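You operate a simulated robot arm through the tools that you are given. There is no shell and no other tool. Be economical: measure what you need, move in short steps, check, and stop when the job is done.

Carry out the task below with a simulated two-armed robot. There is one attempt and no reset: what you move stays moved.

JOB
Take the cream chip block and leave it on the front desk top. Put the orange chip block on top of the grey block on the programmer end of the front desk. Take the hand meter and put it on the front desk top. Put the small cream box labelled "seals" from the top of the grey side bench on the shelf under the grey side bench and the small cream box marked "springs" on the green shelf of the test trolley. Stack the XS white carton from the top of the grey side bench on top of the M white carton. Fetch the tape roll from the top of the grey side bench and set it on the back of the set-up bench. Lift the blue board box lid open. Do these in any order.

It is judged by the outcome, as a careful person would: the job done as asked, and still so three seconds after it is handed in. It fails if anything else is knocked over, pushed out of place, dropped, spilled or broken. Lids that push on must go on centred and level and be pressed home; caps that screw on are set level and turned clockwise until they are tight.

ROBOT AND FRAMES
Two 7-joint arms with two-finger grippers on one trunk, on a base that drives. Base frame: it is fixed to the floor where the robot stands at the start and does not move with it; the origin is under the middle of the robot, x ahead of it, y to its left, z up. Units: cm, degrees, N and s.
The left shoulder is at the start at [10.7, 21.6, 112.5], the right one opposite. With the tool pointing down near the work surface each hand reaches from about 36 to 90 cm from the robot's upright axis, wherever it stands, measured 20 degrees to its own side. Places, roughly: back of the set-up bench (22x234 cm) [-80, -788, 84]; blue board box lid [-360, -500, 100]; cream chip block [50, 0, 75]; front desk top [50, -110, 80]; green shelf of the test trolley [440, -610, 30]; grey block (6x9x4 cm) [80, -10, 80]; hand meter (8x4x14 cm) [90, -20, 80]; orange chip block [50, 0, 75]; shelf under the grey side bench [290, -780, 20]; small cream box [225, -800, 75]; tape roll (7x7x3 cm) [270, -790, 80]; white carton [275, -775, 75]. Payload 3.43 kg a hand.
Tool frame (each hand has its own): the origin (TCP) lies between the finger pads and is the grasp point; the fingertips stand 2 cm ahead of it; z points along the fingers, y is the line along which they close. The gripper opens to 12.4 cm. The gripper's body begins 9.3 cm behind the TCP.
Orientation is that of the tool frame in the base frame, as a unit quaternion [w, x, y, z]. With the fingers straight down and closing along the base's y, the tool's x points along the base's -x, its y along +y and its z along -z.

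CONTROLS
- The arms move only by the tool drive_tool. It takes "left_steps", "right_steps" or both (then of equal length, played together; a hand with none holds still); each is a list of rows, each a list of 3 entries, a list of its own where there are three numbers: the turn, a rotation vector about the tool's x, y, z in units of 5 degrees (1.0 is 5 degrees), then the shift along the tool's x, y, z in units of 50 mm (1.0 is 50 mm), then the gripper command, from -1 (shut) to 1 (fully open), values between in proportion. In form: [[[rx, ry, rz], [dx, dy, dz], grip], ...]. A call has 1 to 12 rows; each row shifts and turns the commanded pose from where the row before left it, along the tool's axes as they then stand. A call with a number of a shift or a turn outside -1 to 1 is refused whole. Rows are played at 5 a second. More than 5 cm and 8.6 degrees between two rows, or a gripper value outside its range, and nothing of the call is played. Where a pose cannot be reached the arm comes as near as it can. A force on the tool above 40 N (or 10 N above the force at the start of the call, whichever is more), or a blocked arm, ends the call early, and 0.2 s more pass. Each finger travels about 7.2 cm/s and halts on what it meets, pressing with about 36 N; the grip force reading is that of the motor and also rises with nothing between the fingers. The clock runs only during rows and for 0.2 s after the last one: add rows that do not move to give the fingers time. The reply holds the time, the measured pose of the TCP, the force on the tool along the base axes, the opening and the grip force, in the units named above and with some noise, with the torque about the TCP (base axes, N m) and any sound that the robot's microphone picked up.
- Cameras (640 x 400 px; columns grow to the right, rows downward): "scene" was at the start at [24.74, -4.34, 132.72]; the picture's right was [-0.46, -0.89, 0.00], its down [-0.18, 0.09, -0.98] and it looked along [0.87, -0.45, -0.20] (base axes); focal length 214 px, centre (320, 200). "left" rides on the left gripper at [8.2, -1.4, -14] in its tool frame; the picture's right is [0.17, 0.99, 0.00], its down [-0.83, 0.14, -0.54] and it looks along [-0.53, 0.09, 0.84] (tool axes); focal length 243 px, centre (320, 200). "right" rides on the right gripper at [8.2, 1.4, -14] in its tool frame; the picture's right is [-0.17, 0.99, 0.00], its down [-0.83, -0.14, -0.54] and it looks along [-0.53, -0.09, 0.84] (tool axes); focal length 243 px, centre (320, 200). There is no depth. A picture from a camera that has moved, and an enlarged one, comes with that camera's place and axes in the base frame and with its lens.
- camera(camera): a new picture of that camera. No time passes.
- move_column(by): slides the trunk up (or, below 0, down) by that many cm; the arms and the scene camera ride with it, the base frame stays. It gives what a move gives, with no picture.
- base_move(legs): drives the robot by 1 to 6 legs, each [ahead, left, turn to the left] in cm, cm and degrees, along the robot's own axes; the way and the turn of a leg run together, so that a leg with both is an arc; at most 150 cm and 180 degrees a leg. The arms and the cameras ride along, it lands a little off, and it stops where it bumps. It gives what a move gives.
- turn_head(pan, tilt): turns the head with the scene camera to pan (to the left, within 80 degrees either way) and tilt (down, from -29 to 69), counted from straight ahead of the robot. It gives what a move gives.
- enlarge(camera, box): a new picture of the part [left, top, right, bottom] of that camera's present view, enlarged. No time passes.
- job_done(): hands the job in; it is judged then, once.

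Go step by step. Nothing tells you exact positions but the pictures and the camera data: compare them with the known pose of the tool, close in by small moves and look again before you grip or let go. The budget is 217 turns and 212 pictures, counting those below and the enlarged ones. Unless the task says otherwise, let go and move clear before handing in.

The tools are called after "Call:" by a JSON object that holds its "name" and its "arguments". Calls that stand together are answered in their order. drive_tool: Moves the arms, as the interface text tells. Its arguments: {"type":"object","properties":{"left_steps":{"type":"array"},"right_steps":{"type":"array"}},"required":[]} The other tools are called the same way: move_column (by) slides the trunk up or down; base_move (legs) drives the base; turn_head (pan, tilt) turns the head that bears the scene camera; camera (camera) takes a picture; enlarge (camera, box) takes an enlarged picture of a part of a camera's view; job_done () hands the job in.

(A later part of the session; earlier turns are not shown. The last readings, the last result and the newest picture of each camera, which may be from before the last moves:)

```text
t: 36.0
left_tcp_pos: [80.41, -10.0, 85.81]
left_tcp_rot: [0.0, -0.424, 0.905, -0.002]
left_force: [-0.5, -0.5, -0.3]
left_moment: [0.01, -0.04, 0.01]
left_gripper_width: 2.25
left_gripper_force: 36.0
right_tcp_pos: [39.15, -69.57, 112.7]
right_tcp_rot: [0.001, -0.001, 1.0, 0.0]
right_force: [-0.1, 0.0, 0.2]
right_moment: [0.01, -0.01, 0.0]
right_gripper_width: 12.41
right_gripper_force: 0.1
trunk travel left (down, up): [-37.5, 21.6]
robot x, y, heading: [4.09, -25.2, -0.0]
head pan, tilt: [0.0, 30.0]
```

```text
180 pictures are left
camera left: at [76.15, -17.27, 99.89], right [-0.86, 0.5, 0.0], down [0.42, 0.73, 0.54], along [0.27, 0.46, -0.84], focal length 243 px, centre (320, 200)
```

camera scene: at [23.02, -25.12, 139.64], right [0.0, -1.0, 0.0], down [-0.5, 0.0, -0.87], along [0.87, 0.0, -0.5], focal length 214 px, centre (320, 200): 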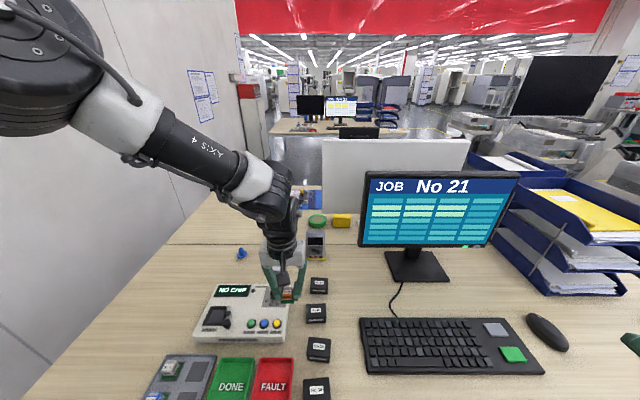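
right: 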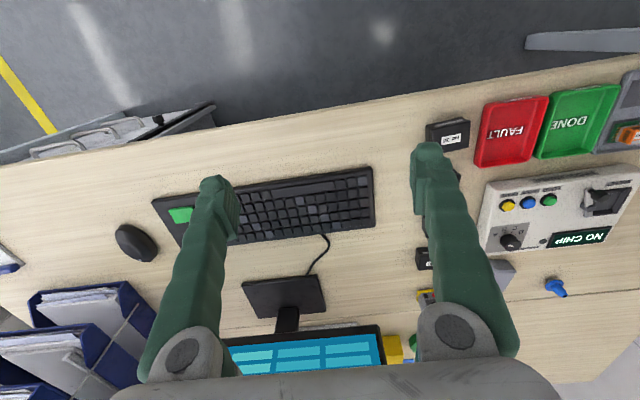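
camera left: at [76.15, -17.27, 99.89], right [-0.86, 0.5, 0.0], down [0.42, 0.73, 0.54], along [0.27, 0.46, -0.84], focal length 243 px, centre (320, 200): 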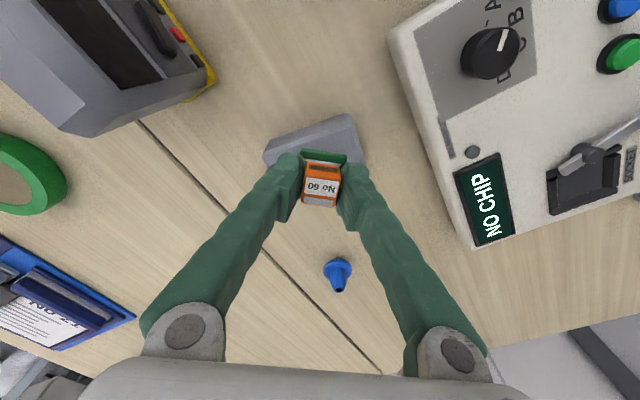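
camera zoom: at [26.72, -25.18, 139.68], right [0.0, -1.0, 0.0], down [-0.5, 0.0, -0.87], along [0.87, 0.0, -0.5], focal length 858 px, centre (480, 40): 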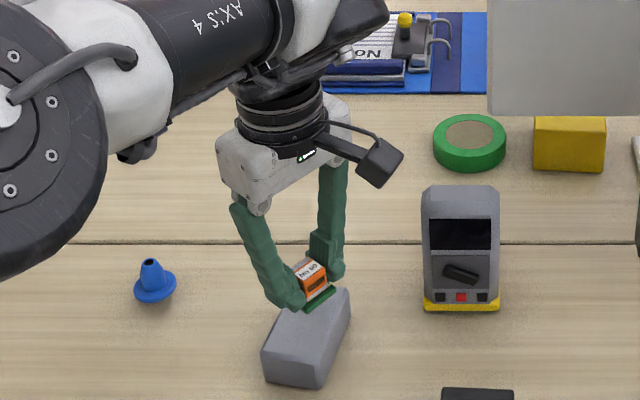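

Chip is over the block's centre. Lower gently.

Call:
{"name": "drive_tool", "arguments": {"left_steps": [[[0, 0, 0], [0, 0, 0.4], -1], [[0, 0, 0], [0, 0, 0.2], -1], [[0, 0, 0], [0, 0, 0.1], -1], [[0, 0, 0], [0, 0, 0], -1]]}}

Call:
{"name": "enlarge", "arguments": {"camera": "scene", "box": [230, 230, 310, 280]}}

```text
t: 37.0
left_tcp_pos: [80.13, -10.17, 82.17]
left_tcp_rot: [0.0, -0.424, 0.905, -0.002]
left_force: [-0.5, -0.1, -0.3]
left_moment: [-0.02, -0.02, 0.03]
left_gripper_width: 2.23
left_gripper_force: 36.5
left hand out of reach, approached as far as the arm can: row 2
right_tcp_pos: [39.27, -69.59, 112.79]
right_tcp_rot: [0.002, 0.0, 1.0, 0.001]
right_force: [0.0, -0.8, 0.2]
right_moment: [0.0, 0.0, -0.02]
right_gripper_width: 12.44
right_gripper_force: 0.1
trunk travel left (down, up): [-37.5, 21.6]
robot x, y, heading: [4.09, -25.08, 0.1]
head pan, tilt: [0.0, 30.0]
```

```text
8.00 times, centred on (270, 255) of scene
camera zoom: at [26.9, -25.19, 139.65], right [0.0, -1.0, 0.0], down [-0.5, 0.0, -0.87], along [0.87, 0.0, -0.5], focal length 1716 px, centre (720, -240)
```

zoom: 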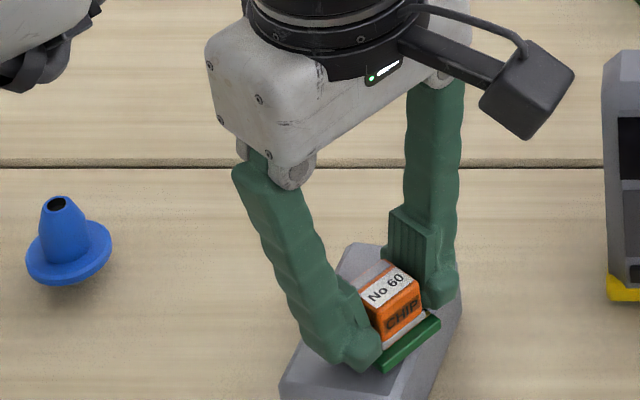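

Call:
{"name": "drive_tool", "arguments": {"left_steps": [[[0, 0, 0], [0, 0, 0.05], -1], [[0, 0, 0], [0, 0, 0.05], -1], [[0, 0, 0], [0, 0, 0.04], -1]]}}

```text
t: 37.8
left_tcp_pos: [80.19, -10.23, 81.61]
left_tcp_rot: [-0.001, -0.425, 0.905, -0.004]
left_force: [-0.1, 1.4, 5.0]
left_moment: [0.18, -0.03, -0.01]
left_gripper_width: 2.22
left_gripper_force: 36.4
right_tcp_pos: [39.18, -69.52, 112.63]
right_tcp_rot: [0.001, 0.0, 1.0, -0.001]
right_force: [-0.1, 0.4, -0.4]
right_moment: [0.0, 0.02, -0.01]
right_gripper_width: 12.39
right_gripper_force: 0.0
trunk travel left (down, up): [-37.5, 21.6]
robot x, y, heading: [4.21, -25.08, 0.2]
head pan, tilt: [0.0, 30.0]
```

Light contact. Release and retreat straight up.

Call:
{"name": "drive_tool", "arguments": {"left_steps": [[[0, 0, 0], [0, 0, 0], -0.4], [[0, 0, 0], [0, 0, 0], -0.4], [[0, 0, 0], [0, 0, -0.3], -0.4], [[0, 0, 0], [0, 0, -0.6], -0.4], [[0, 0, 0], [0, 0, -0.6], -0.4], [[0, 0, 0], [0.8, 0, 0], -0.4], [[0, 0, 0], [0.8, 0, 0], -0.4], [[0, 0, 0], [0, 0, 0], -0.4]]}}

Call:
{"name": "enlarge", "arguments": {"camera": "scene", "box": [200, 190, 360, 290]}}

```text
t: 39.5
left_tcp_pos: [75.07, -16.35, 88.98]
left_tcp_rot: [-0.001, -0.425, 0.905, -0.002]
left_force: [0.2, -0.2, -0.3]
left_moment: [-0.02, -0.03, 0.01]
left_gripper_width: 3.75
left_gripper_force: 0.1
right_tcp_pos: [39.27, -69.43, 112.57]
right_tcp_rot: [-0.001, -0.001, 1.0, 0.001]
right_force: [-0.3, -1.1, 0.2]
right_moment: [0.01, -0.01, 0.0]
right_gripper_width: 12.37
right_gripper_force: 0.0
trunk travel left (down, up): [-37.5, 21.6]
robot x, y, heading: [4.24, -25.2, 0.1]
head pan, tilt: [0.0, 30.0]
```

```text
4.00 times, centred on (280, 240) of scene
camera zoom: at [27.0, -25.12, 139.63], right [0.0, -1.0, 0.0], down [-0.5, 0.0, -0.87], along [0.87, 0.0, -0.5], focal length 858 px, centre (480, 40)
```

zoom: 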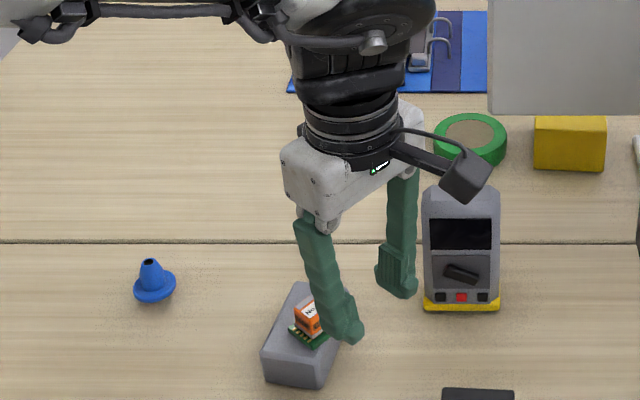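

Orange is seated on the block. Retract the left arm, undo the yaw, then drive back left 25 cm and out 4 cm.

Call:
{"name": "drive_tool", "arguments": {"left_steps": [[[0, 0, 0], [0, 0, -0.8], -0.4], [[0, 0, 0], [0.6, 0.74, 0], -0.4], [[0, 0, 0], [0.6, 0.74, 0], -0.4], [[0, 0, 0], [0.6, 0.74, 0], -0.4], [[0, 0, 0], [0.6, 0.74, 0], -0.4], [[0, 0, 0], [0.6, 0.74, 0], -0.4], [[0, 0, 1], [0, 0, 0], -0.4], [[0, 0, 1], [0, 0, 0], -0.4], [[0, 0, 1], [0, 0, 0], -0.4], [[0, 0, 1], [0, 0, 0], -0.4], [[0, 0, 1], [0, 0, 0], -0.4], [[0, 0, 1], [0, 0, 0], -0.4]]}}

Call:
{"name": "base_move", "arguments": {"legs": [[-4, 0, 0], [0, 28, 0]]}}

Call:
{"name": "drive_tool", "arguments": {"left_steps": [[[0, 0, 0.5], [0, 0, 0.5], -0.4], [[0, 0, 0.5], [0, 0, 0.5], -0.4], [[0, 0, 0], [0, 0, 0], -0.4]]}}

Call:
{"name": "camera", "arguments": {"camera": "left"}}

```text
t: 42.1
left_tcp_pos: [51.25, -16.01, 93.04]
left_tcp_rot: [-0.001, -0.175, 0.985, -0.002]
left_force: [0.4, 0.6, 0.4]
left_moment: [0.02, -0.02, 0.0]
left_gripper_width: 3.72
left_gripper_force: 0.0
right_tcp_pos: [39.22, -69.63, 112.64]
right_tcp_rot: [0.0, 0.001, 1.0, 0.001]
right_force: [-0.1, -0.6, 0.5]
right_moment: [0.0, 0.04, -0.01]
right_gripper_width: 12.42
right_gripper_force: 0.0
trunk travel left (down, up): [-37.5, 21.6]
robot x, y, heading: [3.85, -25.61, 0.1]
head pan, tilt: [0.0, 30.0]
```

```text
t: 46.9
left_tcp_pos: [47.32, 11.5, 93.02]
left_tcp_rot: [-0.001, -0.175, 0.985, -0.002]
left_force: [-0.3, 0.4, 0.5]
left_moment: [0.0, -0.01, -0.02]
left_gripper_width: 3.73
left_gripper_force: 0.1
right_tcp_pos: [35.33, -42.06, 112.71]
right_tcp_rot: [0.0, 0.001, 1.0, 0.0]
right_force: [0.5, 0.0, 0.1]
right_moment: [0.01, 0.0, -0.02]
right_gripper_width: 12.39
right_gripper_force: 0.0
trunk travel left (down, up): [-37.5, 21.6]
robot x, y, heading: [-0.09, 2.43, 0.1]
head pan, tilt: [0.0, 30.0]
```

```text
t: 47.7
left_tcp_pos: [47.42, 11.32, 88.05]
left_tcp_rot: [-0.001, -0.132, 0.991, -0.002]
left_force: [0.7, -0.2, 0.0]
left_moment: [-0.01, -0.01, 0.04]
left_gripper_width: 3.69
left_gripper_force: 0.1
right_tcp_pos: [35.22, -42.06, 112.62]
right_tcp_rot: [0.002, 0.001, 1.0, 0.001]
right_force: [0.1, -0.1, -0.7]
right_moment: [0.0, 0.01, -0.03]
right_gripper_width: 12.42
right_gripper_force: 0.1
trunk travel left (down, up): [-37.5, 21.6]
robot x, y, heading: [0.08, 2.45, -0.1]
head pan, tilt: [0.0, 30.0]
```

```text
177 pictures are left
camera left: at [39.75, 7.96, 102.06], right [-0.42, 0.91, 0.0], down [0.77, 0.35, 0.54], along [0.49, 0.22, -0.84], focal length 243 px, centre (320, 200)
```

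left: 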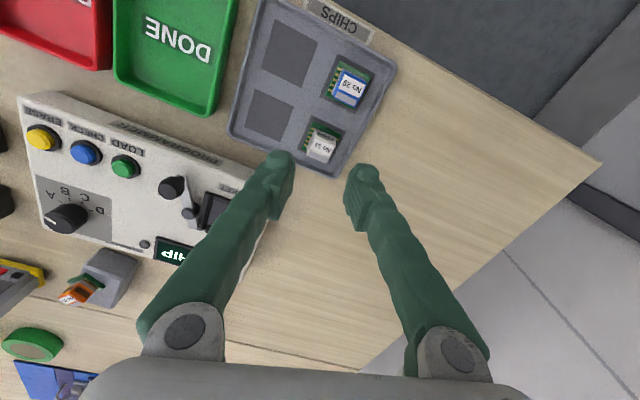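

Call:
{"name": "drive_tool", "arguments": {"left_steps": [[[0, 0, 1], [0, 0, 0.3], -0.4], [[0, 0, 1], [0, 0, 0.3], -0.4], [[0, 0, 1.0], [0, 0, 0.3], -0.4], [[0, 0, 0], [-0.14, 0.1, 0.35], -0.4], [[0, 0, 0], [0, 0, 0], -0.4]]}}

Call:
{"name": "enlarge", "arguments": {"camera": "left", "box": [200, 100, 440, 250]}}

```text
t: 48.9
left_tcp_pos: [48.11, 12.08, 81.79]
left_tcp_rot: [0.0, 0.0, 1.0, -0.002]
left_force: [0.1, 0.1, 0.5]
left_moment: [0.0, -0.01, -0.04]
left_gripper_width: 3.7
left_gripper_force: 0.1
right_tcp_pos: [35.28, -42.05, 112.62]
right_tcp_rot: [0.0, 0.0, 1.0, 0.0]
right_force: [0.6, -0.2, -0.8]
right_moment: [0.02, 0.02, -0.01]
right_gripper_width: 12.39
right_gripper_force: 0.2
trunk travel left (down, up): [-37.5, 21.6]
robot x, y, heading: [0.09, 2.27, 0.0]
head pan, tilt: [0.0, 30.0]
```

```text
2.67 times, centred on (320, 175) of left
camera zoom: at [39.91, 10.66, 95.84], right [-0.17, 0.99, 0.0], down [0.83, 0.14, 0.54], along [0.53, 0.09, -0.84], focal length 647 px, centre (320, 267)
```

zoom: 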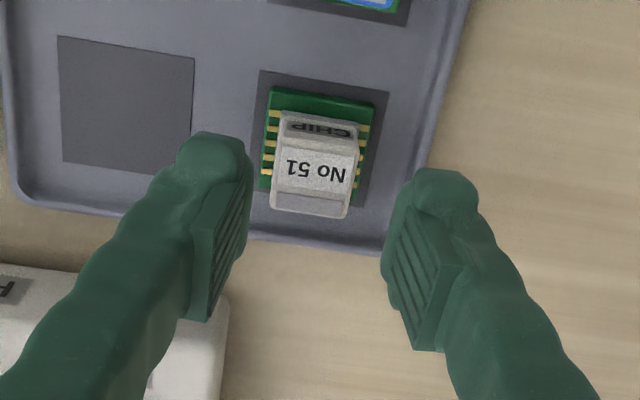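

Call:
{"name": "drive_tool", "arguments": {"left_steps": [[[0, 0, 0], [-0.05, -0.03, 0.4], -0.4], [[0, 0, 0], [0, 0, 0.35], -0.4], [[0, 0, 0], [0, 0, 0], -0.4]]}}

Call:
{"name": "enlarge", "arguments": {"camera": "left", "box": [240, 120, 400, 220]}}

```text
t: 49.7
left_tcp_pos: [48.32, 11.77, 78.07]
left_tcp_rot: [0.0, -0.001, 1.0, -0.002]
left_force: [-0.3, 0.4, 1.7]
left_moment: [-0.01, 0.02, -0.01]
left_gripper_width: 3.7
left_gripper_force: 0.0
right_tcp_pos: [35.18, -42.09, 112.66]
right_tcp_rot: [0.0, 0.0, 1.0, 0.001]
right_force: [0.6, 0.2, 0.1]
right_moment: [0.01, -0.01, 0.02]
right_gripper_width: 12.4
right_gripper_force: 0.0
trunk travel left (down, up): [-37.5, 21.6]
robot x, y, heading: [0.25, 2.33, -0.0]
head pan, tilt: [0.0, 30.0]
```

```text
4.00 times, centred on (320, 170) of left
camera zoom: at [40.04, 10.32, 92.05], right [-0.17, 0.99, 0.0], down [0.83, 0.14, 0.54], along [0.53, 0.09, -0.84], focal length 970 px, centre (320, 320)
```

zoom: 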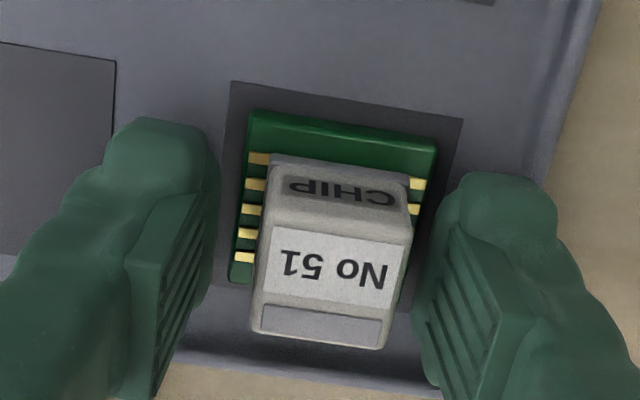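

Well aligned; close and lift.

Call:
{"name": "drive_tool", "arguments": {"left_steps": [[[0, 0, 0], [0, 0, 0], -1], [[0, 0, 0], [0, 0, 0], -1], [[0, 0, 0], [0, 0, 0], -1], [[0, 0, 0], [0, 0, -0.4], -1], [[0, 0, 0], [0, 0, -0.8], -1], [[0, 0, 0], [0, 0, -0.8], -1], [[0, 0, 0], [0, 0, -0.8], -1], [[0, 0, 0], [0.6, 0, -0.6], -1], [[0, 0, 0], [0.4, 0, 0], -1]]}}

Call:
{"name": "turn_head", "arguments": {"pan": -10, "tilt": 35}}

Call:
{"name": "camera", "arguments": {"camera": "scene"}}

```text
t: 51.7
left_tcp_pos: [43.28, 11.7, 95.13]
left_tcp_rot: [0.0, -0.001, 1.0, -0.002]
left_force: [0.2, -0.7, -0.1]
left_moment: [0.01, -0.01, 0.0]
left_gripper_width: 2.23
left_gripper_force: 35.7
right_tcp_pos: [35.39, -42.0, 112.62]
right_tcp_rot: [0.0, 0.001, 1.0, -0.001]
right_force: [0.4, -0.2, 0.0]
right_moment: [0.03, -0.01, 0.01]
right_gripper_width: 12.38
right_gripper_force: 0.0
trunk travel left (down, up): [-37.5, 21.6]
robot x, y, heading: [0.06, 2.18, -0.3]
head pan, tilt: [0.0, 30.0]
```

```text
t: 52.5
left_tcp_pos: [43.24, 11.71, 95.11]
left_tcp_rot: [0.0, -0.001, 1.0, -0.002]
left_force: [-0.2, -0.1, -0.7]
left_moment: [-0.02, -0.03, 0.0]
left_gripper_width: 2.23
left_gripper_force: 35.9
right_tcp_pos: [35.21, -42.03, 112.65]
right_tcp_rot: [0.0, 0.002, 1.0, 0.0]
right_force: [-0.3, -0.9, -0.2]
right_moment: [-0.01, -0.01, -0.02]
right_gripper_width: 12.39
right_gripper_force: 0.1
trunk travel left (down, up): [-37.5, 21.6]
robot x, y, heading: [0.04, 2.35, -0.3]
head pan, tilt: [-10.0, 35.0]
```

```text
174 pictures are left
camera scene: at [22.59, 0.8, 138.86], right [-0.17, -0.98, 0.0], down [-0.56, 0.1, -0.82], along [0.81, -0.14, -0.57], focal length 214 px, centre (320, 200)
```

scene: 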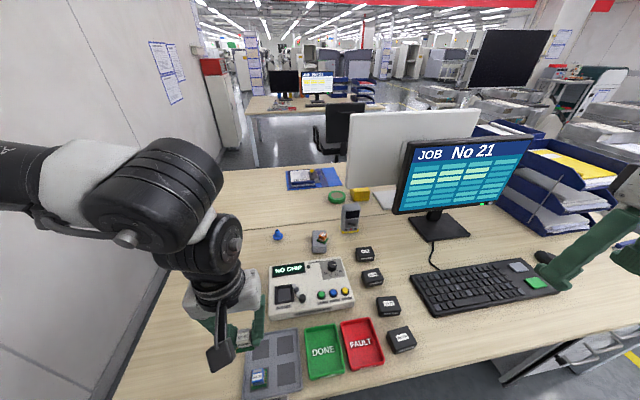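

Cream chip is in the left hand. Now the right arm: move over toward the meter's line and pitch the tool forward so it can grip the meter's sides.

Call:
{"name": "drive_tool", "arguments": {"right_steps": [[[0, -0.5, 0], [-0.7, 0.7, 0], 1], [[0, -0.5, 0], [-0.7, 0.7, 0], 1], [[0, -1, 0], [-0.7, 0.7, 0], 1], [[0, -1, 0], [-0.3, 0.7, 0], 1], [[0, -1, 0], [0, 0.7, 0], 1], [[0, -1, 0], [0, 0, 0], 1], [[0, -1, 0], [0, 0, 0], 1], [[0, -1, 0], [0, 0, 0], 1], [[0, -1, 0], [0, 0, 0], 1], [[0, -1, 0], [0, 0, 0], 1], [[0, -1, 0], [0, 0, 0], 1], [[0, 0, 0], [0, 0, 0], 1]]}}

Call:
{"name": "camera", "arguments": {"camera": "right"}}

Call:
{"name": "camera", "arguments": {"camera": "scene"}}

```text
t: 55.1
left_tcp_pos: [43.2, 11.73, 95.01]
left_tcp_rot: [0.001, -0.001, 1.0, -0.002]
left_force: [-0.1, -0.5, -1.2]
left_moment: [0.02, 0.01, 0.01]
left_gripper_width: 2.24
left_gripper_force: 35.9
right_tcp_pos: [48.03, -30.29, 117.54]
right_tcp_rot: [0.259, 0.001, 0.966, 0.0]
right_force: [-0.1, 0.5, -0.2]
right_moment: [0.0, -0.02, 0.04]
right_gripper_width: 12.42
right_gripper_force: 0.1
right hand out of reach, approached as far as the arm can: row 5, 6, 7, 8, 9, 10, 11
trunk travel left (down, up): [-37.5, 21.6]
robot x, y, heading: [-0.13, 2.05, -0.3]
head pan, tilt: [-10.0, 35.0]
```

```text
173 pictures are left
camera right: at [33.97, -29.02, 125.7], right [0.14, 0.99, 0.08], down [0.45, -0.14, 0.88], along [0.88, -0.09, -0.46], focal length 243 px, centre (320, 200)
```

right: 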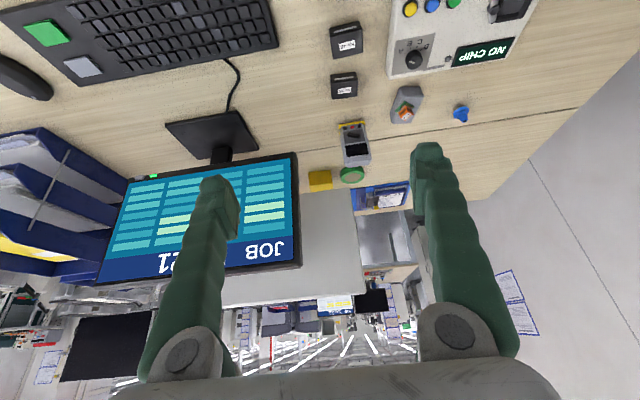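

```text
172 pictures are left
camera scene: at [22.59, 0.78, 138.86], right [-0.17, -0.98, 0.0], down [-0.56, 0.1, -0.82], along [0.81, -0.14, -0.57], focal length 214 px, centre (320, 200)
```

scene: 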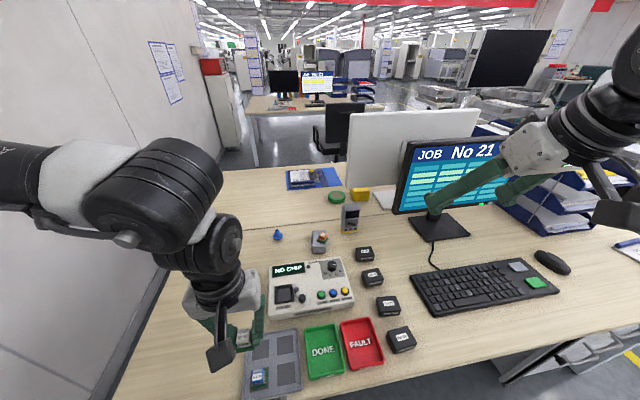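

Call:
{"name": "drive_tool", "arguments": {"right_steps": [[[0, 0, 0], [-0.343, 0.2, 0.873], 1], [[0, 0, 0], [-0.343, 0.2, 0.873], 1], [[0, 0, 0], [-0.343, 0.2, 0.873], 1], [[0, 0, 0], [-0.343, 0.2, 0.873], 1], [[0, 0, 0], [-0.343, 0.2, 0.873], 1], [[0, 0, 0], [-0.343, 0.2, 0.873], 1], [[0, 0, 0], [0, 0, 0], 1]]}}

Call:
{"name": "camera", "arguments": {"camera": "right"}}

```text
t: 56.7
left_tcp_pos: [43.07, 11.71, 95.07]
left_tcp_rot: [0.0, -0.001, 1.0, -0.002]
left_force: [0.3, 0.0, 0.1]
left_moment: [-0.04, -0.03, -0.01]
left_gripper_width: 2.23
left_gripper_force: 36.4
right_tcp_pos: [69.79, -23.94, 100.26]
right_tcp_rot: [0.26, 0.0, 0.966, 0.0]
right_force: [-0.3, 0.7, -0.5]
right_moment: [-0.03, -0.01, -0.01]
right_gripper_width: 12.42
right_gripper_force: 0.0
trunk travel left (down, up): [-37.5, 21.6]
robot x, y, heading: [-0.28, 2.22, -0.1]
head pan, tilt: [-10.0, 35.0]
```

```text
171 pictures are left
camera right: at [55.75, -22.66, 108.39], right [0.14, 0.99, 0.08], down [0.45, -0.14, 0.88], along [0.88, -0.09, -0.46], focal length 243 px, centre (320, 200)
```

right: 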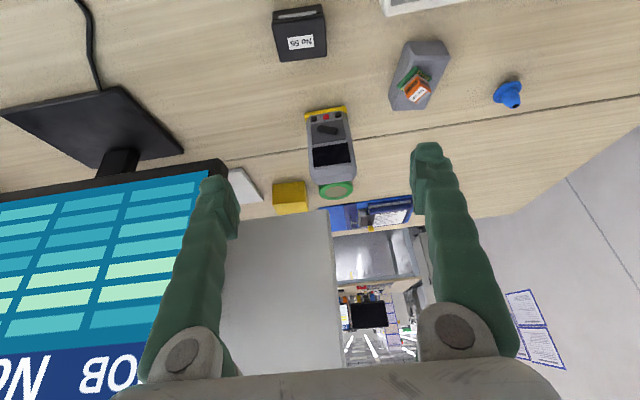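

Call:
{"name": "drive_tool", "arguments": {"right_steps": [[[0, 0, 0], [-0.47, 0.03, 0.6], 1], [[0, 0, 0], [-0.47, 0.03, 0.6], 1], [[0, 0, 0], [-0.47, 0.03, 0.6], 1], [[0, 0, 0], [0, 0, 0.4], 1], [[0, 0, 0], [0, 0, 0], 1]]}}

Call:
{"name": "camera", "arguments": {"camera": "right"}}

Call:
{"name": "enlarge", "arguments": {"camera": "scene", "box": [260, 150, 420, 250]}}

```text
t: 57.9
left_tcp_pos: [43.1, 11.75, 95.02]
left_tcp_rot: [0.001, -0.001, 1.0, -0.002]
left_force: [0.4, 0.4, -0.5]
left_moment: [0.02, -0.04, -0.01]
left_gripper_width: 2.24
left_gripper_force: 35.9
right_tcp_pos: [78.52, -25.63, 95.07]
right_tcp_rot: [0.259, 0.0, 0.966, 0.0]
right_force: [0.2, 0.8, 0.9]
right_moment: [0.03, -0.02, 0.01]
right_gripper_width: 12.41
right_gripper_force: 0.1
right hand out of reach, approached as far as the arm can: row 2, 3, 4
trunk travel left (down, up): [-37.5, 21.6]
robot x, y, heading: [0.14, 2.22, 0.0]
head pan, tilt: [-10.0, 35.0]
```

```text
170 pictures are left
camera right: at [64.35, -24.43, 103.12], right [0.14, 0.99, 0.08], down [0.45, -0.14, 0.88], along [0.88, -0.09, -0.46], focal length 243 px, centre (320, 200)
```

right: 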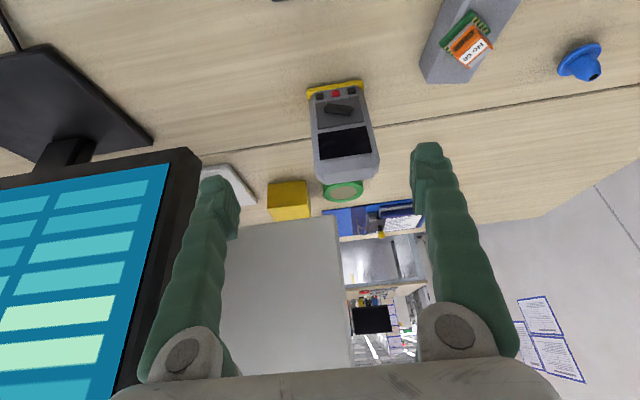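

```text
4.00 times, centred on (340, 200) of scene
camera zoom: at [22.51, 0.82, 138.88], right [-0.17, -0.98, 0.0], down [-0.56, 0.1, -0.82], along [0.81, -0.14, -0.57], focal length 858 px, centre (240, 200)
```

zoom: 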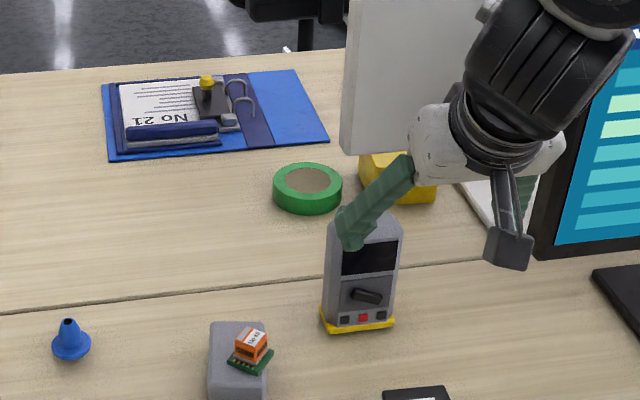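

Call:
{"name": "base_move", "arguments": {"legs": [[7, 3, 0]]}}

Call:
{"name": "camera", "arguments": {"camera": "right"}}

```text
t: 59.0
left_tcp_pos: [49.89, 14.76, 95.07]
left_tcp_rot: [-0.001, -0.002, 1.0, -0.002]
left_force: [0.7, -0.1, 0.5]
left_moment: [0.0, -0.01, 0.01]
left_gripper_width: 2.24
left_gripper_force: 35.6
right_tcp_pos: [85.23, -22.67, 94.95]
right_tcp_rot: [0.259, -0.001, 0.966, 0.0]
right_force: [-0.3, -0.5, -0.3]
right_moment: [0.02, 0.0, 0.0]
right_gripper_width: 12.41
right_gripper_force: 0.1
trunk travel left (down, up): [-37.5, 21.6]
robot x, y, heading: [6.7, 5.4, -0.0]
head pan, tilt: [-10.0, 35.0]
```

```text
168 pictures are left
camera right: at [71.21, -21.39, 103.12], right [0.14, 0.99, 0.08], down [0.45, -0.14, 0.88], along [0.88, -0.09, -0.46], focal length 243 px, centre (320, 200)
```

right: 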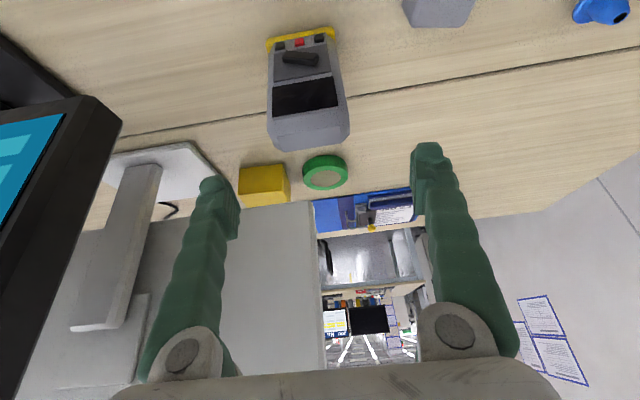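

Call:
{"name": "drive_tool", "arguments": {"right_steps": [[[0, 0, 0], [0.19, -0.04, 0.5], 1], [[0, 0, 0], [0.19, -0.04, 0.5], 1], [[0, 0, 0], [0.19, -0.04, 0.5], 1], [[0, 0, 0], [0.15, -0.04, 0.5], 1], [[0, 0, 0], [0, 0, 0], 1]]}}

Call:
{"name": "camera", "arguments": {"camera": "right"}}

Call:
{"name": "enlarge", "arguments": {"camera": "scene", "box": [260, 150, 420, 250]}}

```text
t: 60.1
left_tcp_pos: [49.95, 14.73, 95.07]
left_tcp_rot: [0.001, -0.002, 1.0, -0.002]
left_force: [-0.1, 0.0, 0.3]
left_moment: [0.02, -0.01, 0.0]
left_gripper_width: 2.22
left_gripper_force: 35.5
right_tcp_pos: [86.23, -24.39, 84.53]
right_tcp_rot: [0.259, -0.002, 0.966, 0.001]
right_force: [0.1, 0.5, -0.1]
right_moment: [0.02, 0.02, 0.01]
right_gripper_width: 12.42
right_gripper_force: 0.0
right hand out of reach, approached as far as the arm can: row 3, 4
trunk travel left (down, up): [-37.5, 21.6]
robot x, y, heading: [6.98, 5.41, -0.1]
head pan, tilt: [-10.0, 35.0]
```

```text
167 pictures are left
camera right: at [72.24, -23.16, 92.57], right [0.14, 0.99, 0.08], down [0.45, -0.14, 0.88], along [0.88, -0.09, -0.46], focal length 243 px, centre (320, 200)
```

right: 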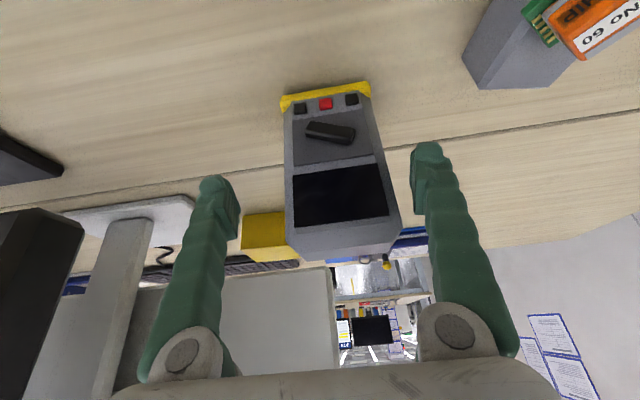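

```text
4.00 times, centred on (340, 200) of scene
camera zoom: at [29.42, 3.79, 138.86], right [-0.17, -0.98, 0.0], down [-0.56, 0.1, -0.82], along [0.81, -0.14, -0.57], focal length 858 px, centre (240, 200)
```

zoom: 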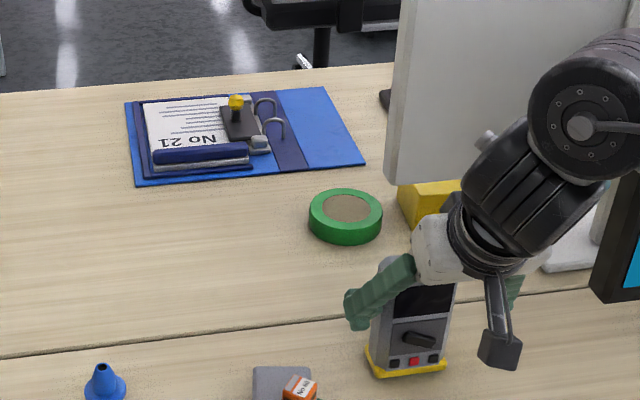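

Call:
{"name": "base_move", "arguments": {"legs": [[1.3, 0.9, 0]]}}

Call:
{"name": "camera", "arguments": {"camera": "right"}}

```text
t: 61.0
left_tcp_pos: [51.24, 15.38, 95.08]
left_tcp_rot: [0.0, -0.001, 1.0, -0.001]
left_force: [-0.1, 0.7, 0.1]
left_moment: [0.01, -0.03, -0.03]
left_gripper_width: 2.24
left_gripper_force: 36.3
right_tcp_pos: [87.37, -23.76, 84.65]
right_tcp_rot: [0.259, -0.001, 0.966, 0.001]
right_force: [-0.6, -0.6, 0.5]
right_moment: [0.03, -0.02, -0.02]
right_gripper_width: 12.39
right_gripper_force: 0.2
trunk travel left (down, up): [-37.5, 21.6]
robot x, y, heading: [7.96, 6.38, -0.2]
head pan, tilt: [-10.0, 35.0]
```

```text
165 pictures are left
camera right: at [73.35, -22.44, 92.67], right [0.14, 0.99, 0.08], down [0.45, -0.14, 0.88], along [0.88, -0.09, -0.46], focal length 243 px, centre (320, 200)
```

right: 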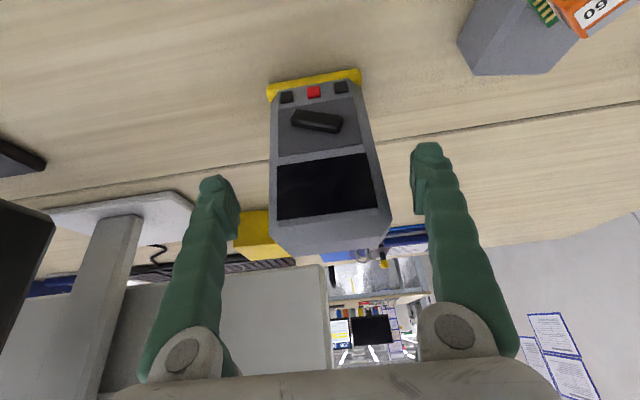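

Centred. Close the right gripper on the meter and check the grip.

Call:
{"name": "drive_tool", "arguments": {"right_steps": [[[0, 0, 0], [0, 0, 0], -1], [[0, 0, 0], [0, 0, 0], -1], [[0, 0, 0], [0, 0, 0], -1], [[0, 0, 0], [0, 0, 0], -1], [[0, 0, 0], [0, 0, 0], -1]]}}

Call:
{"name": "camera", "arguments": {"camera": "right"}}

```text
t: 62.2
left_tcp_pos: [51.2, 15.58, 95.21]
left_tcp_rot: [0.0, 0.0, 1.0, -0.002]
left_force: [0.0, -0.1, -0.8]
left_moment: [0.01, 0.01, 0.03]
left_gripper_width: 2.26
left_gripper_force: 35.8
right_tcp_pos: [87.56, -23.62, 84.48]
right_tcp_rot: [0.259, -0.001, 0.966, 0.0]
right_force: [-1.5, -0.3, 3.6]
right_moment: [-0.29, 0.14, -0.05]
right_gripper_width: 7.13
right_gripper_force: 36.3
trunk travel left (down, up): [-37.5, 21.6]
robot x, y, heading: [7.94, 6.23, 0.0]
head pan, tilt: [-10.0, 35.0]
```

```text
164 pictures are left
camera right: at [73.44, -22.38, 92.64], right [0.14, 0.99, 0.08], down [0.45, -0.14, 0.88], along [0.88, -0.09, -0.46], focal length 243 px, centre (320, 200)
```

right: 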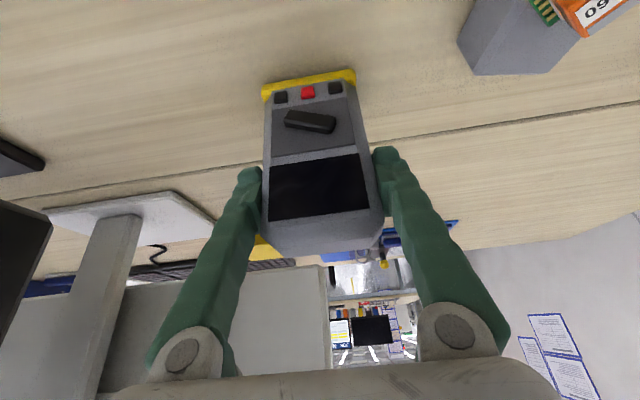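

Gripped at 7.1 cm. Lift straight up and draw back.

Call:
{"name": "drive_tool", "arguments": {"right_steps": [[[0, 0, 0], [-0.1, 0, -0.17], -1], [[0, 0, 0], [-0.4, 0, -0.69], -1], [[0, 0, 0], [-0.4, 0, -0.69], -1], [[0, 0, 0], [-0.4, 0, -0.69], -1], [[0, 0, 0], [0.8, 0, -0.46], -1], [[0, 0, 0], [0.8, 0, -0.46], -1], [[0, 0, 0], [0.8, 0, -0.46], -1], [[0, 0, 0], [0.8, 0, -0.46], -1], [[0, 0, 0], [0.8, 0, -0.46], -1], [[0, 0, 0], [0.8, 0, -0.46], -1], [[0, 0, 0], [0, 0, 0], -1]]}}

Call:
{"name": "camera", "arguments": {"camera": "right"}}

Call:
{"name": "camera", "arguments": {"camera": "scene"}}

```text
t: 64.6
left_tcp_pos: [51.32, 15.6, 95.03]
left_tcp_rot: [0.001, -0.001, 1.0, -0.003]
left_force: [0.4, 0.0, -0.8]
left_moment: [0.0, 0.0, 0.0]
left_gripper_width: 2.23
left_gripper_force: 36.0
right_tcp_pos: [64.46, -23.34, 97.32]
right_tcp_rot: [0.259, 0.0, 0.966, 0.0]
right_force: [-0.3, -0.8, -3.1]
right_moment: [-0.02, -0.02, 0.02]
right_gripper_width: 7.09
right_gripper_force: 35.5
right hand out of reach, approached as far as the arm can: row 10
trunk travel left (down, up): [-37.5, 21.6]
robot x, y, heading: [8.4, 5.88, -0.2]
head pan, tilt: [-10.0, 35.0]
```

```text
163 pictures are left
camera right: at [50.47, -22.21, 105.41], right [0.14, 0.99, 0.08], down [0.45, -0.14, 0.88], along [0.88, -0.09, -0.46], focal length 243 px, centre (320, 200)
```

right: 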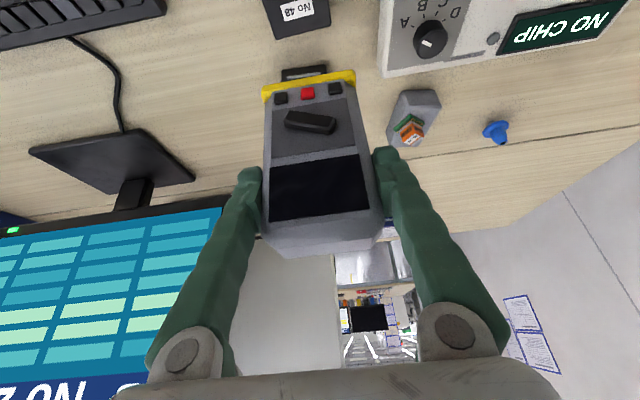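

```text
162 pictures are left
camera scene: at [30.67, 4.6, 138.86], right [-0.17, -0.98, 0.0], down [-0.56, 0.1, -0.82], along [0.81, -0.14, -0.57], focal length 214 px, centre (320, 200)
```

scene: 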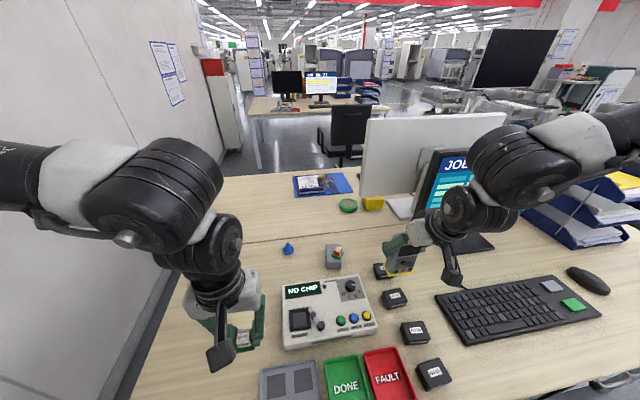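

Both objects held. Back off from the desk and slide right toward the free end of the desk.

Call:
{"name": "base_move", "arguments": {"legs": [[-16, 0, 0], [0, -80, 0]]}}

Call:
{"name": "turn_head", "arguments": {"pan": -35, "tilt": 45}}

Call:
{"name": "camera", "arguments": {"camera": "scene"}}

Call:
{"name": "camera", "arguments": {"camera": "right"}}

Call:
{"name": "camera", "arguments": {"camera": "left"}}

```text
t: 76.9
left_tcp_pos: [35.34, -65.49, 95.03]
left_tcp_rot: [-0.001, 0.002, 1.0, -0.001]
left_force: [0.0, 0.0, -0.7]
left_moment: [0.01, 0.0, 0.0]
left_gripper_width: 2.24
left_gripper_force: 36.6
right_tcp_pos: [48.35, -104.56, 97.41]
right_tcp_rot: [0.258, 0.001, 0.966, 0.0]
right_force: [0.1, 0.2, -3.5]
right_moment: [-0.03, 0.04, 0.02]
right_gripper_width: 7.12
right_gripper_force: 36.0
trunk travel left (down, up): [-37.5, 21.6]
robot x, y, heading: [-7.86, -74.88, 0.0]
head pan, tilt: [-10.0, 35.0]
```

```text
t: 77.8
left_tcp_pos: [35.29, -65.44, 95.12]
left_tcp_rot: [0.0, 0.002, 1.0, -0.002]
left_force: [0.4, 0.7, -0.4]
left_moment: [0.01, 0.01, -0.02]
left_gripper_width: 2.21
left_gripper_force: 35.8
right_tcp_pos: [48.45, -104.58, 97.4]
right_tcp_rot: [0.258, 0.002, 0.966, -0.001]
right_force: [0.0, -0.6, -2.9]
right_moment: [-0.01, 0.0, 0.03]
right_gripper_width: 7.1
right_gripper_force: 36.0
trunk travel left (down, up): [-37.5, 21.6]
robot x, y, heading: [-8.03, -74.66, -0.4]
head pan, tilt: [-35.0, 45.0]
```

```text
161 pictures are left
camera scene: at [12.64, -79.38, 137.38], right [-0.58, -0.82, 0.0], down [-0.58, 0.41, -0.71], along [0.58, -0.41, -0.71], focal length 214 px, centre (320, 200)
```

scene: 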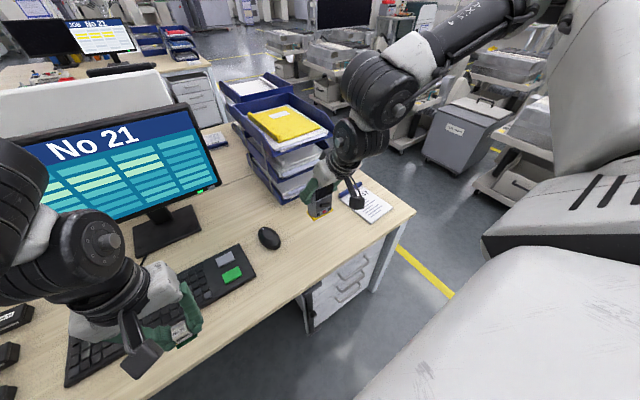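

```text
160 pictures are left
camera right: at [34.32, -103.18, 105.4], right [0.15, 0.99, 0.08], down [0.45, -0.14, 0.88], along [0.88, -0.09, -0.46], focal length 243 px, centre (320, 200)
```

right: 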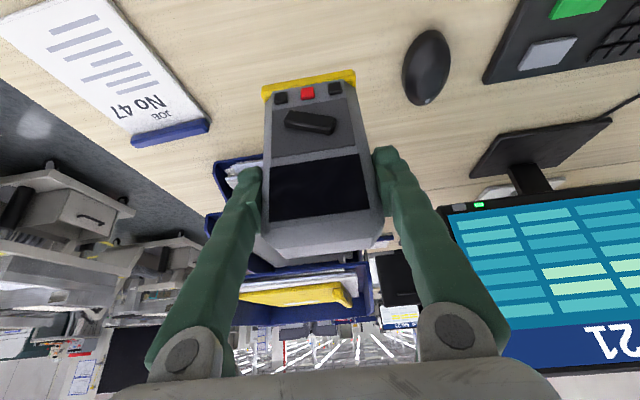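

```text
159 pictures are left
camera left: at [27.06, -66.82, 109.11], right [-0.16, 0.99, 0.0], down [0.83, 0.14, 0.54], along [0.53, 0.09, -0.84], focal length 243 px, centre (320, 200)
```

left: 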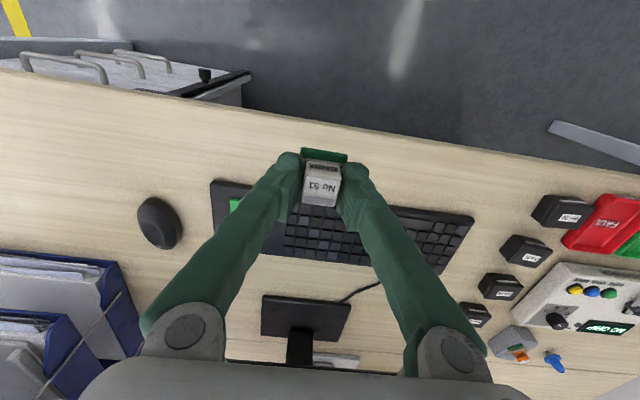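

Clear spot at about [52,-105] between mouse and clipboard. Lower the meter there.

Call:
{"name": "drive_tool", "arguments": {"right_steps": [[[0, 0, 0], [0.18, 0, 0.6], -1], [[0, 0, 0], [0.18, 0, 0.6], -1], [[0, 0, 0], [0.18, 0, 0.6], -1], [[0, 0, 0], [0.16, 0, 0.5], -1], [[0, 0, 0], [0, 0, 0], -1]]}}

Call:
{"name": "camera", "arguments": {"camera": "right"}}

Call:
{"name": "enlarge", "arguments": {"camera": "scene", "box": [240, 150, 400, 250]}}

```text
t: 79.0
left_tcp_pos: [35.25, -65.48, 95.12]
left_tcp_rot: [0.001, 0.002, 1.0, -0.001]
left_force: [0.2, -0.2, 0.4]
left_moment: [-0.01, 0.0, 0.03]
left_gripper_width: 2.24
left_gripper_force: 36.2
right_tcp_pos: [51.12, -104.39, 85.55]
right_tcp_rot: [0.259, 0.002, 0.966, 0.0]
right_force: [0.6, -0.5, -3.0]
right_moment: [-0.02, 0.01, -0.06]
right_gripper_width: 7.1
right_gripper_force: 35.6
trunk travel left (down, up): [-37.5, 21.6]
robot x, y, heading: [-8.01, -74.15, -0.2]
head pan, tilt: [-35.0, 45.0]
```

```text
158 pictures are left
camera right: at [37.01, -103.03, 93.64], right [0.15, 0.99, 0.08], down [0.45, -0.14, 0.88], along [0.88, -0.09, -0.46], focal length 243 px, centre (320, 200)
```

right: 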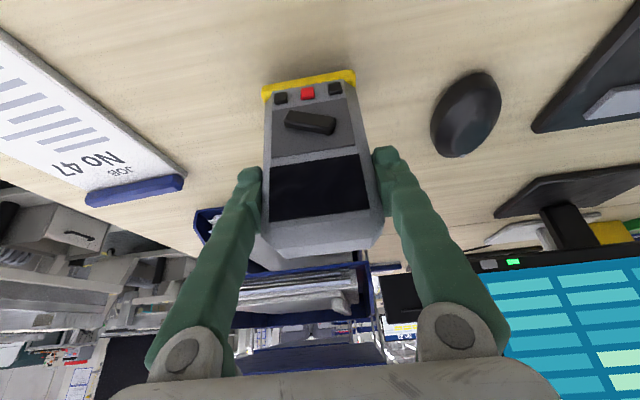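

```text
4.00 times, centred on (320, 200) of scene
camera zoom: at [12.57, -79.38, 137.39], right [-0.58, -0.82, 0.0], down [-0.58, 0.41, -0.71], along [0.58, -0.41, -0.71], focal length 858 px, centre (320, 200)
```

zoom: 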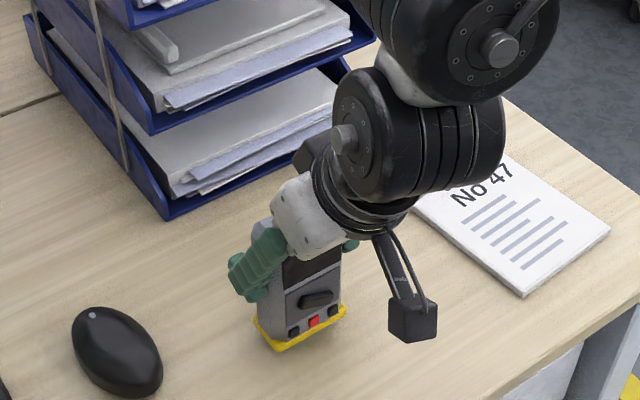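

Clear all around. Lower the last centimetre in fine steps.

Call:
{"name": "drive_tool", "arguments": {"right_steps": [[[0, 0, 0], [0.05, 0, 0.087], -1], [[0, 0, 0], [0.03, 0, 0.05], -1], [[0, 0, 0], [0.02, 0, 0.035], -1], [[0, 0, 0], [0, 0, 0], -1]]}}

```text
t: 80.0
left_tcp_pos: [35.27, -65.43, 95.08]
left_tcp_rot: [0.0, 0.002, 1.0, -0.002]
left_force: [0.1, -0.2, 0.0]
left_moment: [-0.02, -0.02, -0.02]
left_gripper_width: 2.23
left_gripper_force: 36.0
right_tcp_pos: [51.14, -104.46, 84.6]
right_tcp_rot: [0.258, 0.002, 0.966, 0.0]
right_force: [-1.0, -0.4, -2.9]
right_moment: [0.0, 0.01, -0.01]
right_gripper_width: 7.09
right_gripper_force: 36.2
trunk travel left (down, up): [-37.5, 21.6]
robot x, y, heading: [-8.01, -74.67, -0.5]
head pan, tilt: [-35.0, 45.0]
```

Call:
{"name": "drive_tool", "arguments": {"right_steps": [[[0, 0, 0], [0.015, 0, 0.026], -1], [[0, 0, 0], [0.015, 0, 0.026], -1], [[0, 0, 0], [0, 0, 0], -1]]}}

```text
t: 80.8
left_tcp_pos: [35.27, -65.44, 95.07]
left_tcp_rot: [0.001, 0.001, 1.0, -0.002]
left_force: [0.6, -0.4, -1.0]
left_moment: [0.02, -0.01, 0.05]
left_gripper_width: 2.21
left_gripper_force: 36.0
right_tcp_pos: [51.04, -104.37, 84.52]
right_tcp_rot: [0.26, 0.001, 0.966, -0.001]
right_force: [-1.6, -1.4, 16.4]
right_moment: [-0.12, 0.58, 0.15]
right_gripper_width: 7.13
right_gripper_force: 35.7
trunk travel left (down, up): [-37.5, 21.6]
robot x, y, heading: [-8.2, -75.02, -0.2]
head pan, tilt: [-35.0, 45.0]
```

Call:
{"name": "drive_tool", "arguments": {"right_steps": [[[0, 0, 0], [0, 0, 0], 0.4], [[0, 0, 0], [0, 0, 0], 0.8], [[0, 0, 0], [0, 0, 0], 0.8], [[0, 0, 0], [0, 0, 0], 0.8], [[0, 0, 0], [-0.2, 0, -0.4], 0.8], [[0, 0, 0], [-0.4, 0, -0.69], 0.8], [[0, 0, 0], [-0.4, 0, -0.69], 0.8], [[0, 0, 0], [-0.4, 0, -0.69], 0.8], [[0, 0, 0], [0, 0, 0], 0.8]]}}

Call:
{"name": "camera", "arguments": {"camera": "right"}}

```text
t: 82.8
left_tcp_pos: [35.14, -65.43, 94.97]
left_tcp_rot: [-0.001, 0.002, 1.0, -0.001]
left_force: [-0.2, -0.6, -0.8]
left_moment: [0.01, 0.02, 0.01]
left_gripper_width: 2.23
left_gripper_force: 36.2
right_tcp_pos: [50.89, -104.83, 98.58]
right_tcp_rot: [0.259, 0.002, 0.966, -0.001]
right_force: [0.2, 0.2, 0.1]
right_moment: [0.03, 0.01, -0.01]
right_gripper_width: 11.15
right_gripper_force: 0.1
trunk travel left (down, up): [-37.5, 21.6]
robot x, y, heading: [-7.99, -74.36, -0.2]
head pan, tilt: [-35.0, 45.0]
```

```text
156 pictures are left
camera right: at [36.93, -103.35, 106.68], right [0.15, 0.99, 0.08], down [0.45, -0.14, 0.88], along [0.88, -0.09, -0.47], focal length 243 px, centre (320, 200)
```

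right: 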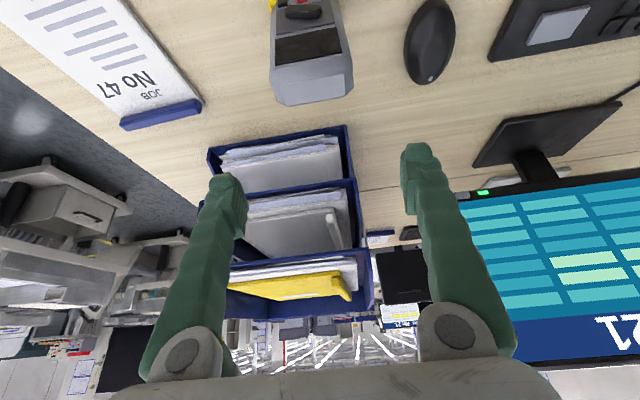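

Meter stands steady. Un-pitch and retract the right hand, then shift right to place the chip with the left hand.

Call:
{"name": "drive_tool", "arguments": {"right_steps": [[[0, 0, 0], [-0.4, 0, -0.69], 0.8], [[0, 1, 0], [0.4, 0, -0.3], 0], [[0, 1, 0], [0.4, 0, 0], 0], [[0, 1, 0], [0.4, 0, 0], 0], [[0, 1, 0], [0.4, 0, 0], 0], [[0, 1, 0], [0.4, 0, 0], 0], [[0, 1, 0], [0.4, 0, 0], 0], [[0, 0, 0], [0.2, 0, 0], 0]]}}

Call:
{"name": "base_move", "arguments": {"legs": [[0, -23, 0]]}}

Call:
{"name": "camera", "arguments": {"camera": "left"}}

```text
t: 84.6
left_tcp_pos: [35.28, -65.44, 95.19]
left_tcp_rot: [0.0, 0.002, 1.0, -0.002]
left_force: [0.7, -0.4, -1.4]
left_moment: [0.02, -0.02, 0.0]
left_gripper_width: 2.25
left_gripper_force: 36.1
right_tcp_pos: [37.73, -104.52, 100.28]
right_tcp_rot: [-0.001, 0.002, 1.0, 0.0]
right_force: [0.0, -0.1, -0.7]
right_moment: [-0.02, -0.06, 0.04]
right_gripper_width: 6.2
right_gripper_force: 0.0
trunk travel left (down, up): [-37.5, 21.6]
robot x, y, heading: [-8.39, -74.64, -0.6]
head pan, tilt: [-35.0, 45.0]
```

```text
t: 88.2
left_tcp_pos: [35.15, -88.32, 95.09]
left_tcp_rot: [0.0, 0.0, 1.0, -0.001]
left_force: [-0.1, -0.5, -0.5]
left_moment: [0.01, -0.02, -0.01]
left_gripper_width: 2.2
left_gripper_force: 36.1
right_tcp_pos: [37.86, -127.2, 100.29]
right_tcp_rot: [0.0, 0.0, 1.0, -0.001]
right_force: [0.1, -0.2, 0.1]
right_moment: [-0.01, 0.01, 0.02]
right_gripper_width: 6.21
right_gripper_force: 0.2
trunk travel left (down, up): [-37.5, 21.6]
robot x, y, heading: [-7.96, -97.51, -0.1]
head pan, tilt: [-35.0, 45.0]
```

```text
155 pictures are left
camera left: at [26.92, -89.68, 109.11], right [-0.17, 0.99, 0.0], down [0.83, 0.14, 0.54], along [0.53, 0.09, -0.84], focal length 243 px, centre (320, 200)
```

left: 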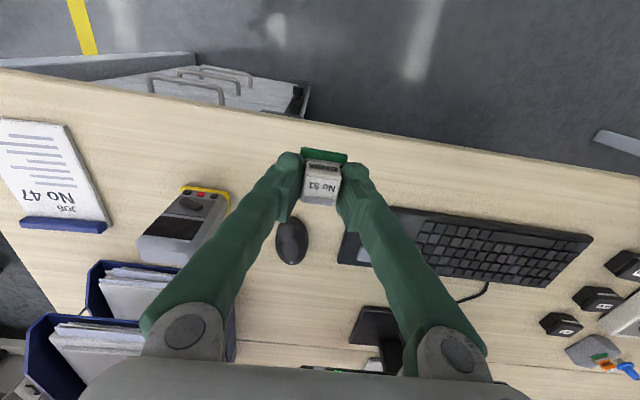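

Call:
{"name": "drive_tool", "arguments": {"left_steps": [[[0, 0, 0], [-0.65, -0.45, 0], -1], [[0, 0, 0], [-0.65, -0.45, 0], -1], [[0, 0, 0], [-0.65, -0.45, 0], -1], [[0, 0, 0], [0, 0, 0.8], -1], [[0, 0, 0], [0, 0, 0.8], -1], [[0, 0, 0], [0, 0, 0.8], -1], [[0, 0, 0], [0, 0, 0.8], -1], [[0, 0, 0], [0, 0, 0], -1]]}}

Call:
{"name": "camera", "arguments": {"camera": "left"}}

```text
t: 90.0
left_tcp_pos: [45.02, -94.88, 79.18]
left_tcp_rot: [0.002, -0.002, 1.0, -0.003]
left_force: [-0.4, -1.1, 0.2]
left_moment: [0.02, -0.02, -0.01]
left_gripper_width: 2.22
left_gripper_force: 35.8
right_tcp_pos: [37.78, -127.29, 100.24]
right_tcp_rot: [0.0, 0.001, 1.0, 0.0]
right_force: [-0.5, -0.7, 0.2]
right_moment: [0.01, 0.01, -0.03]
right_gripper_width: 6.2
right_gripper_force: 0.0
trunk travel left (down, up): [-37.5, 21.6]
robot x, y, heading: [-8.13, -97.44, -0.4]
head pan, tilt: [-35.0, 45.0]
```

```text
154 pictures are left
camera left: at [36.77, -96.38, 93.18], right [-0.17, 0.99, 0.0], down [0.83, 0.14, 0.54], along [0.53, 0.09, -0.84], focal length 243 px, centre (320, 200)
```

left: 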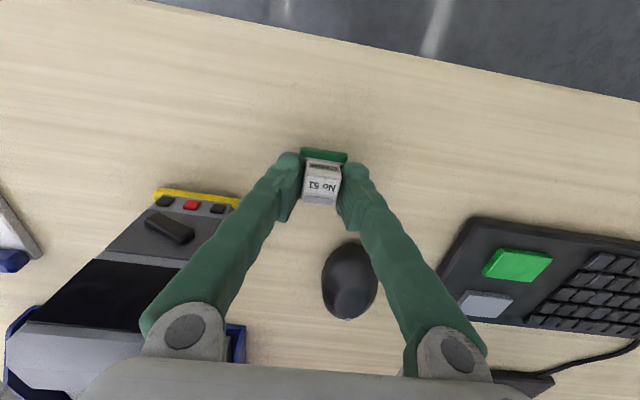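

Call:
{"name": "drive_tool", "arguments": {"left_steps": [[[0, 0, 0], [0, 0, 0.2], -1], [[0, 0, 0], [0, 0, 0.06], -1], [[0, 0, 0], [0, 0, 0.04], -1], [[0, 0, 0], [0, 0, 0], -1]]}}

```text
t: 91.0
left_tcp_pos: [45.02, -94.88, 77.54]
left_tcp_rot: [0.001, -0.001, 1.0, -0.001]
left_force: [-0.2, 1.9, 13.9]
left_moment: [0.05, 0.04, 0.03]
left_gripper_width: 2.22
left_gripper_force: 36.6
right_tcp_pos: [37.71, -127.24, 100.38]
right_tcp_rot: [0.0, 0.001, 1.0, 0.0]
right_force: [0.0, 0.1, -0.3]
right_moment: [-0.01, -0.01, 0.01]
right_gripper_width: 6.21
right_gripper_force: 0.0
trunk travel left (down, up): [-37.5, 21.6]
robot x, y, heading: [-8.09, -97.4, -0.3]
head pan, tilt: [-35.0, 45.0]
```

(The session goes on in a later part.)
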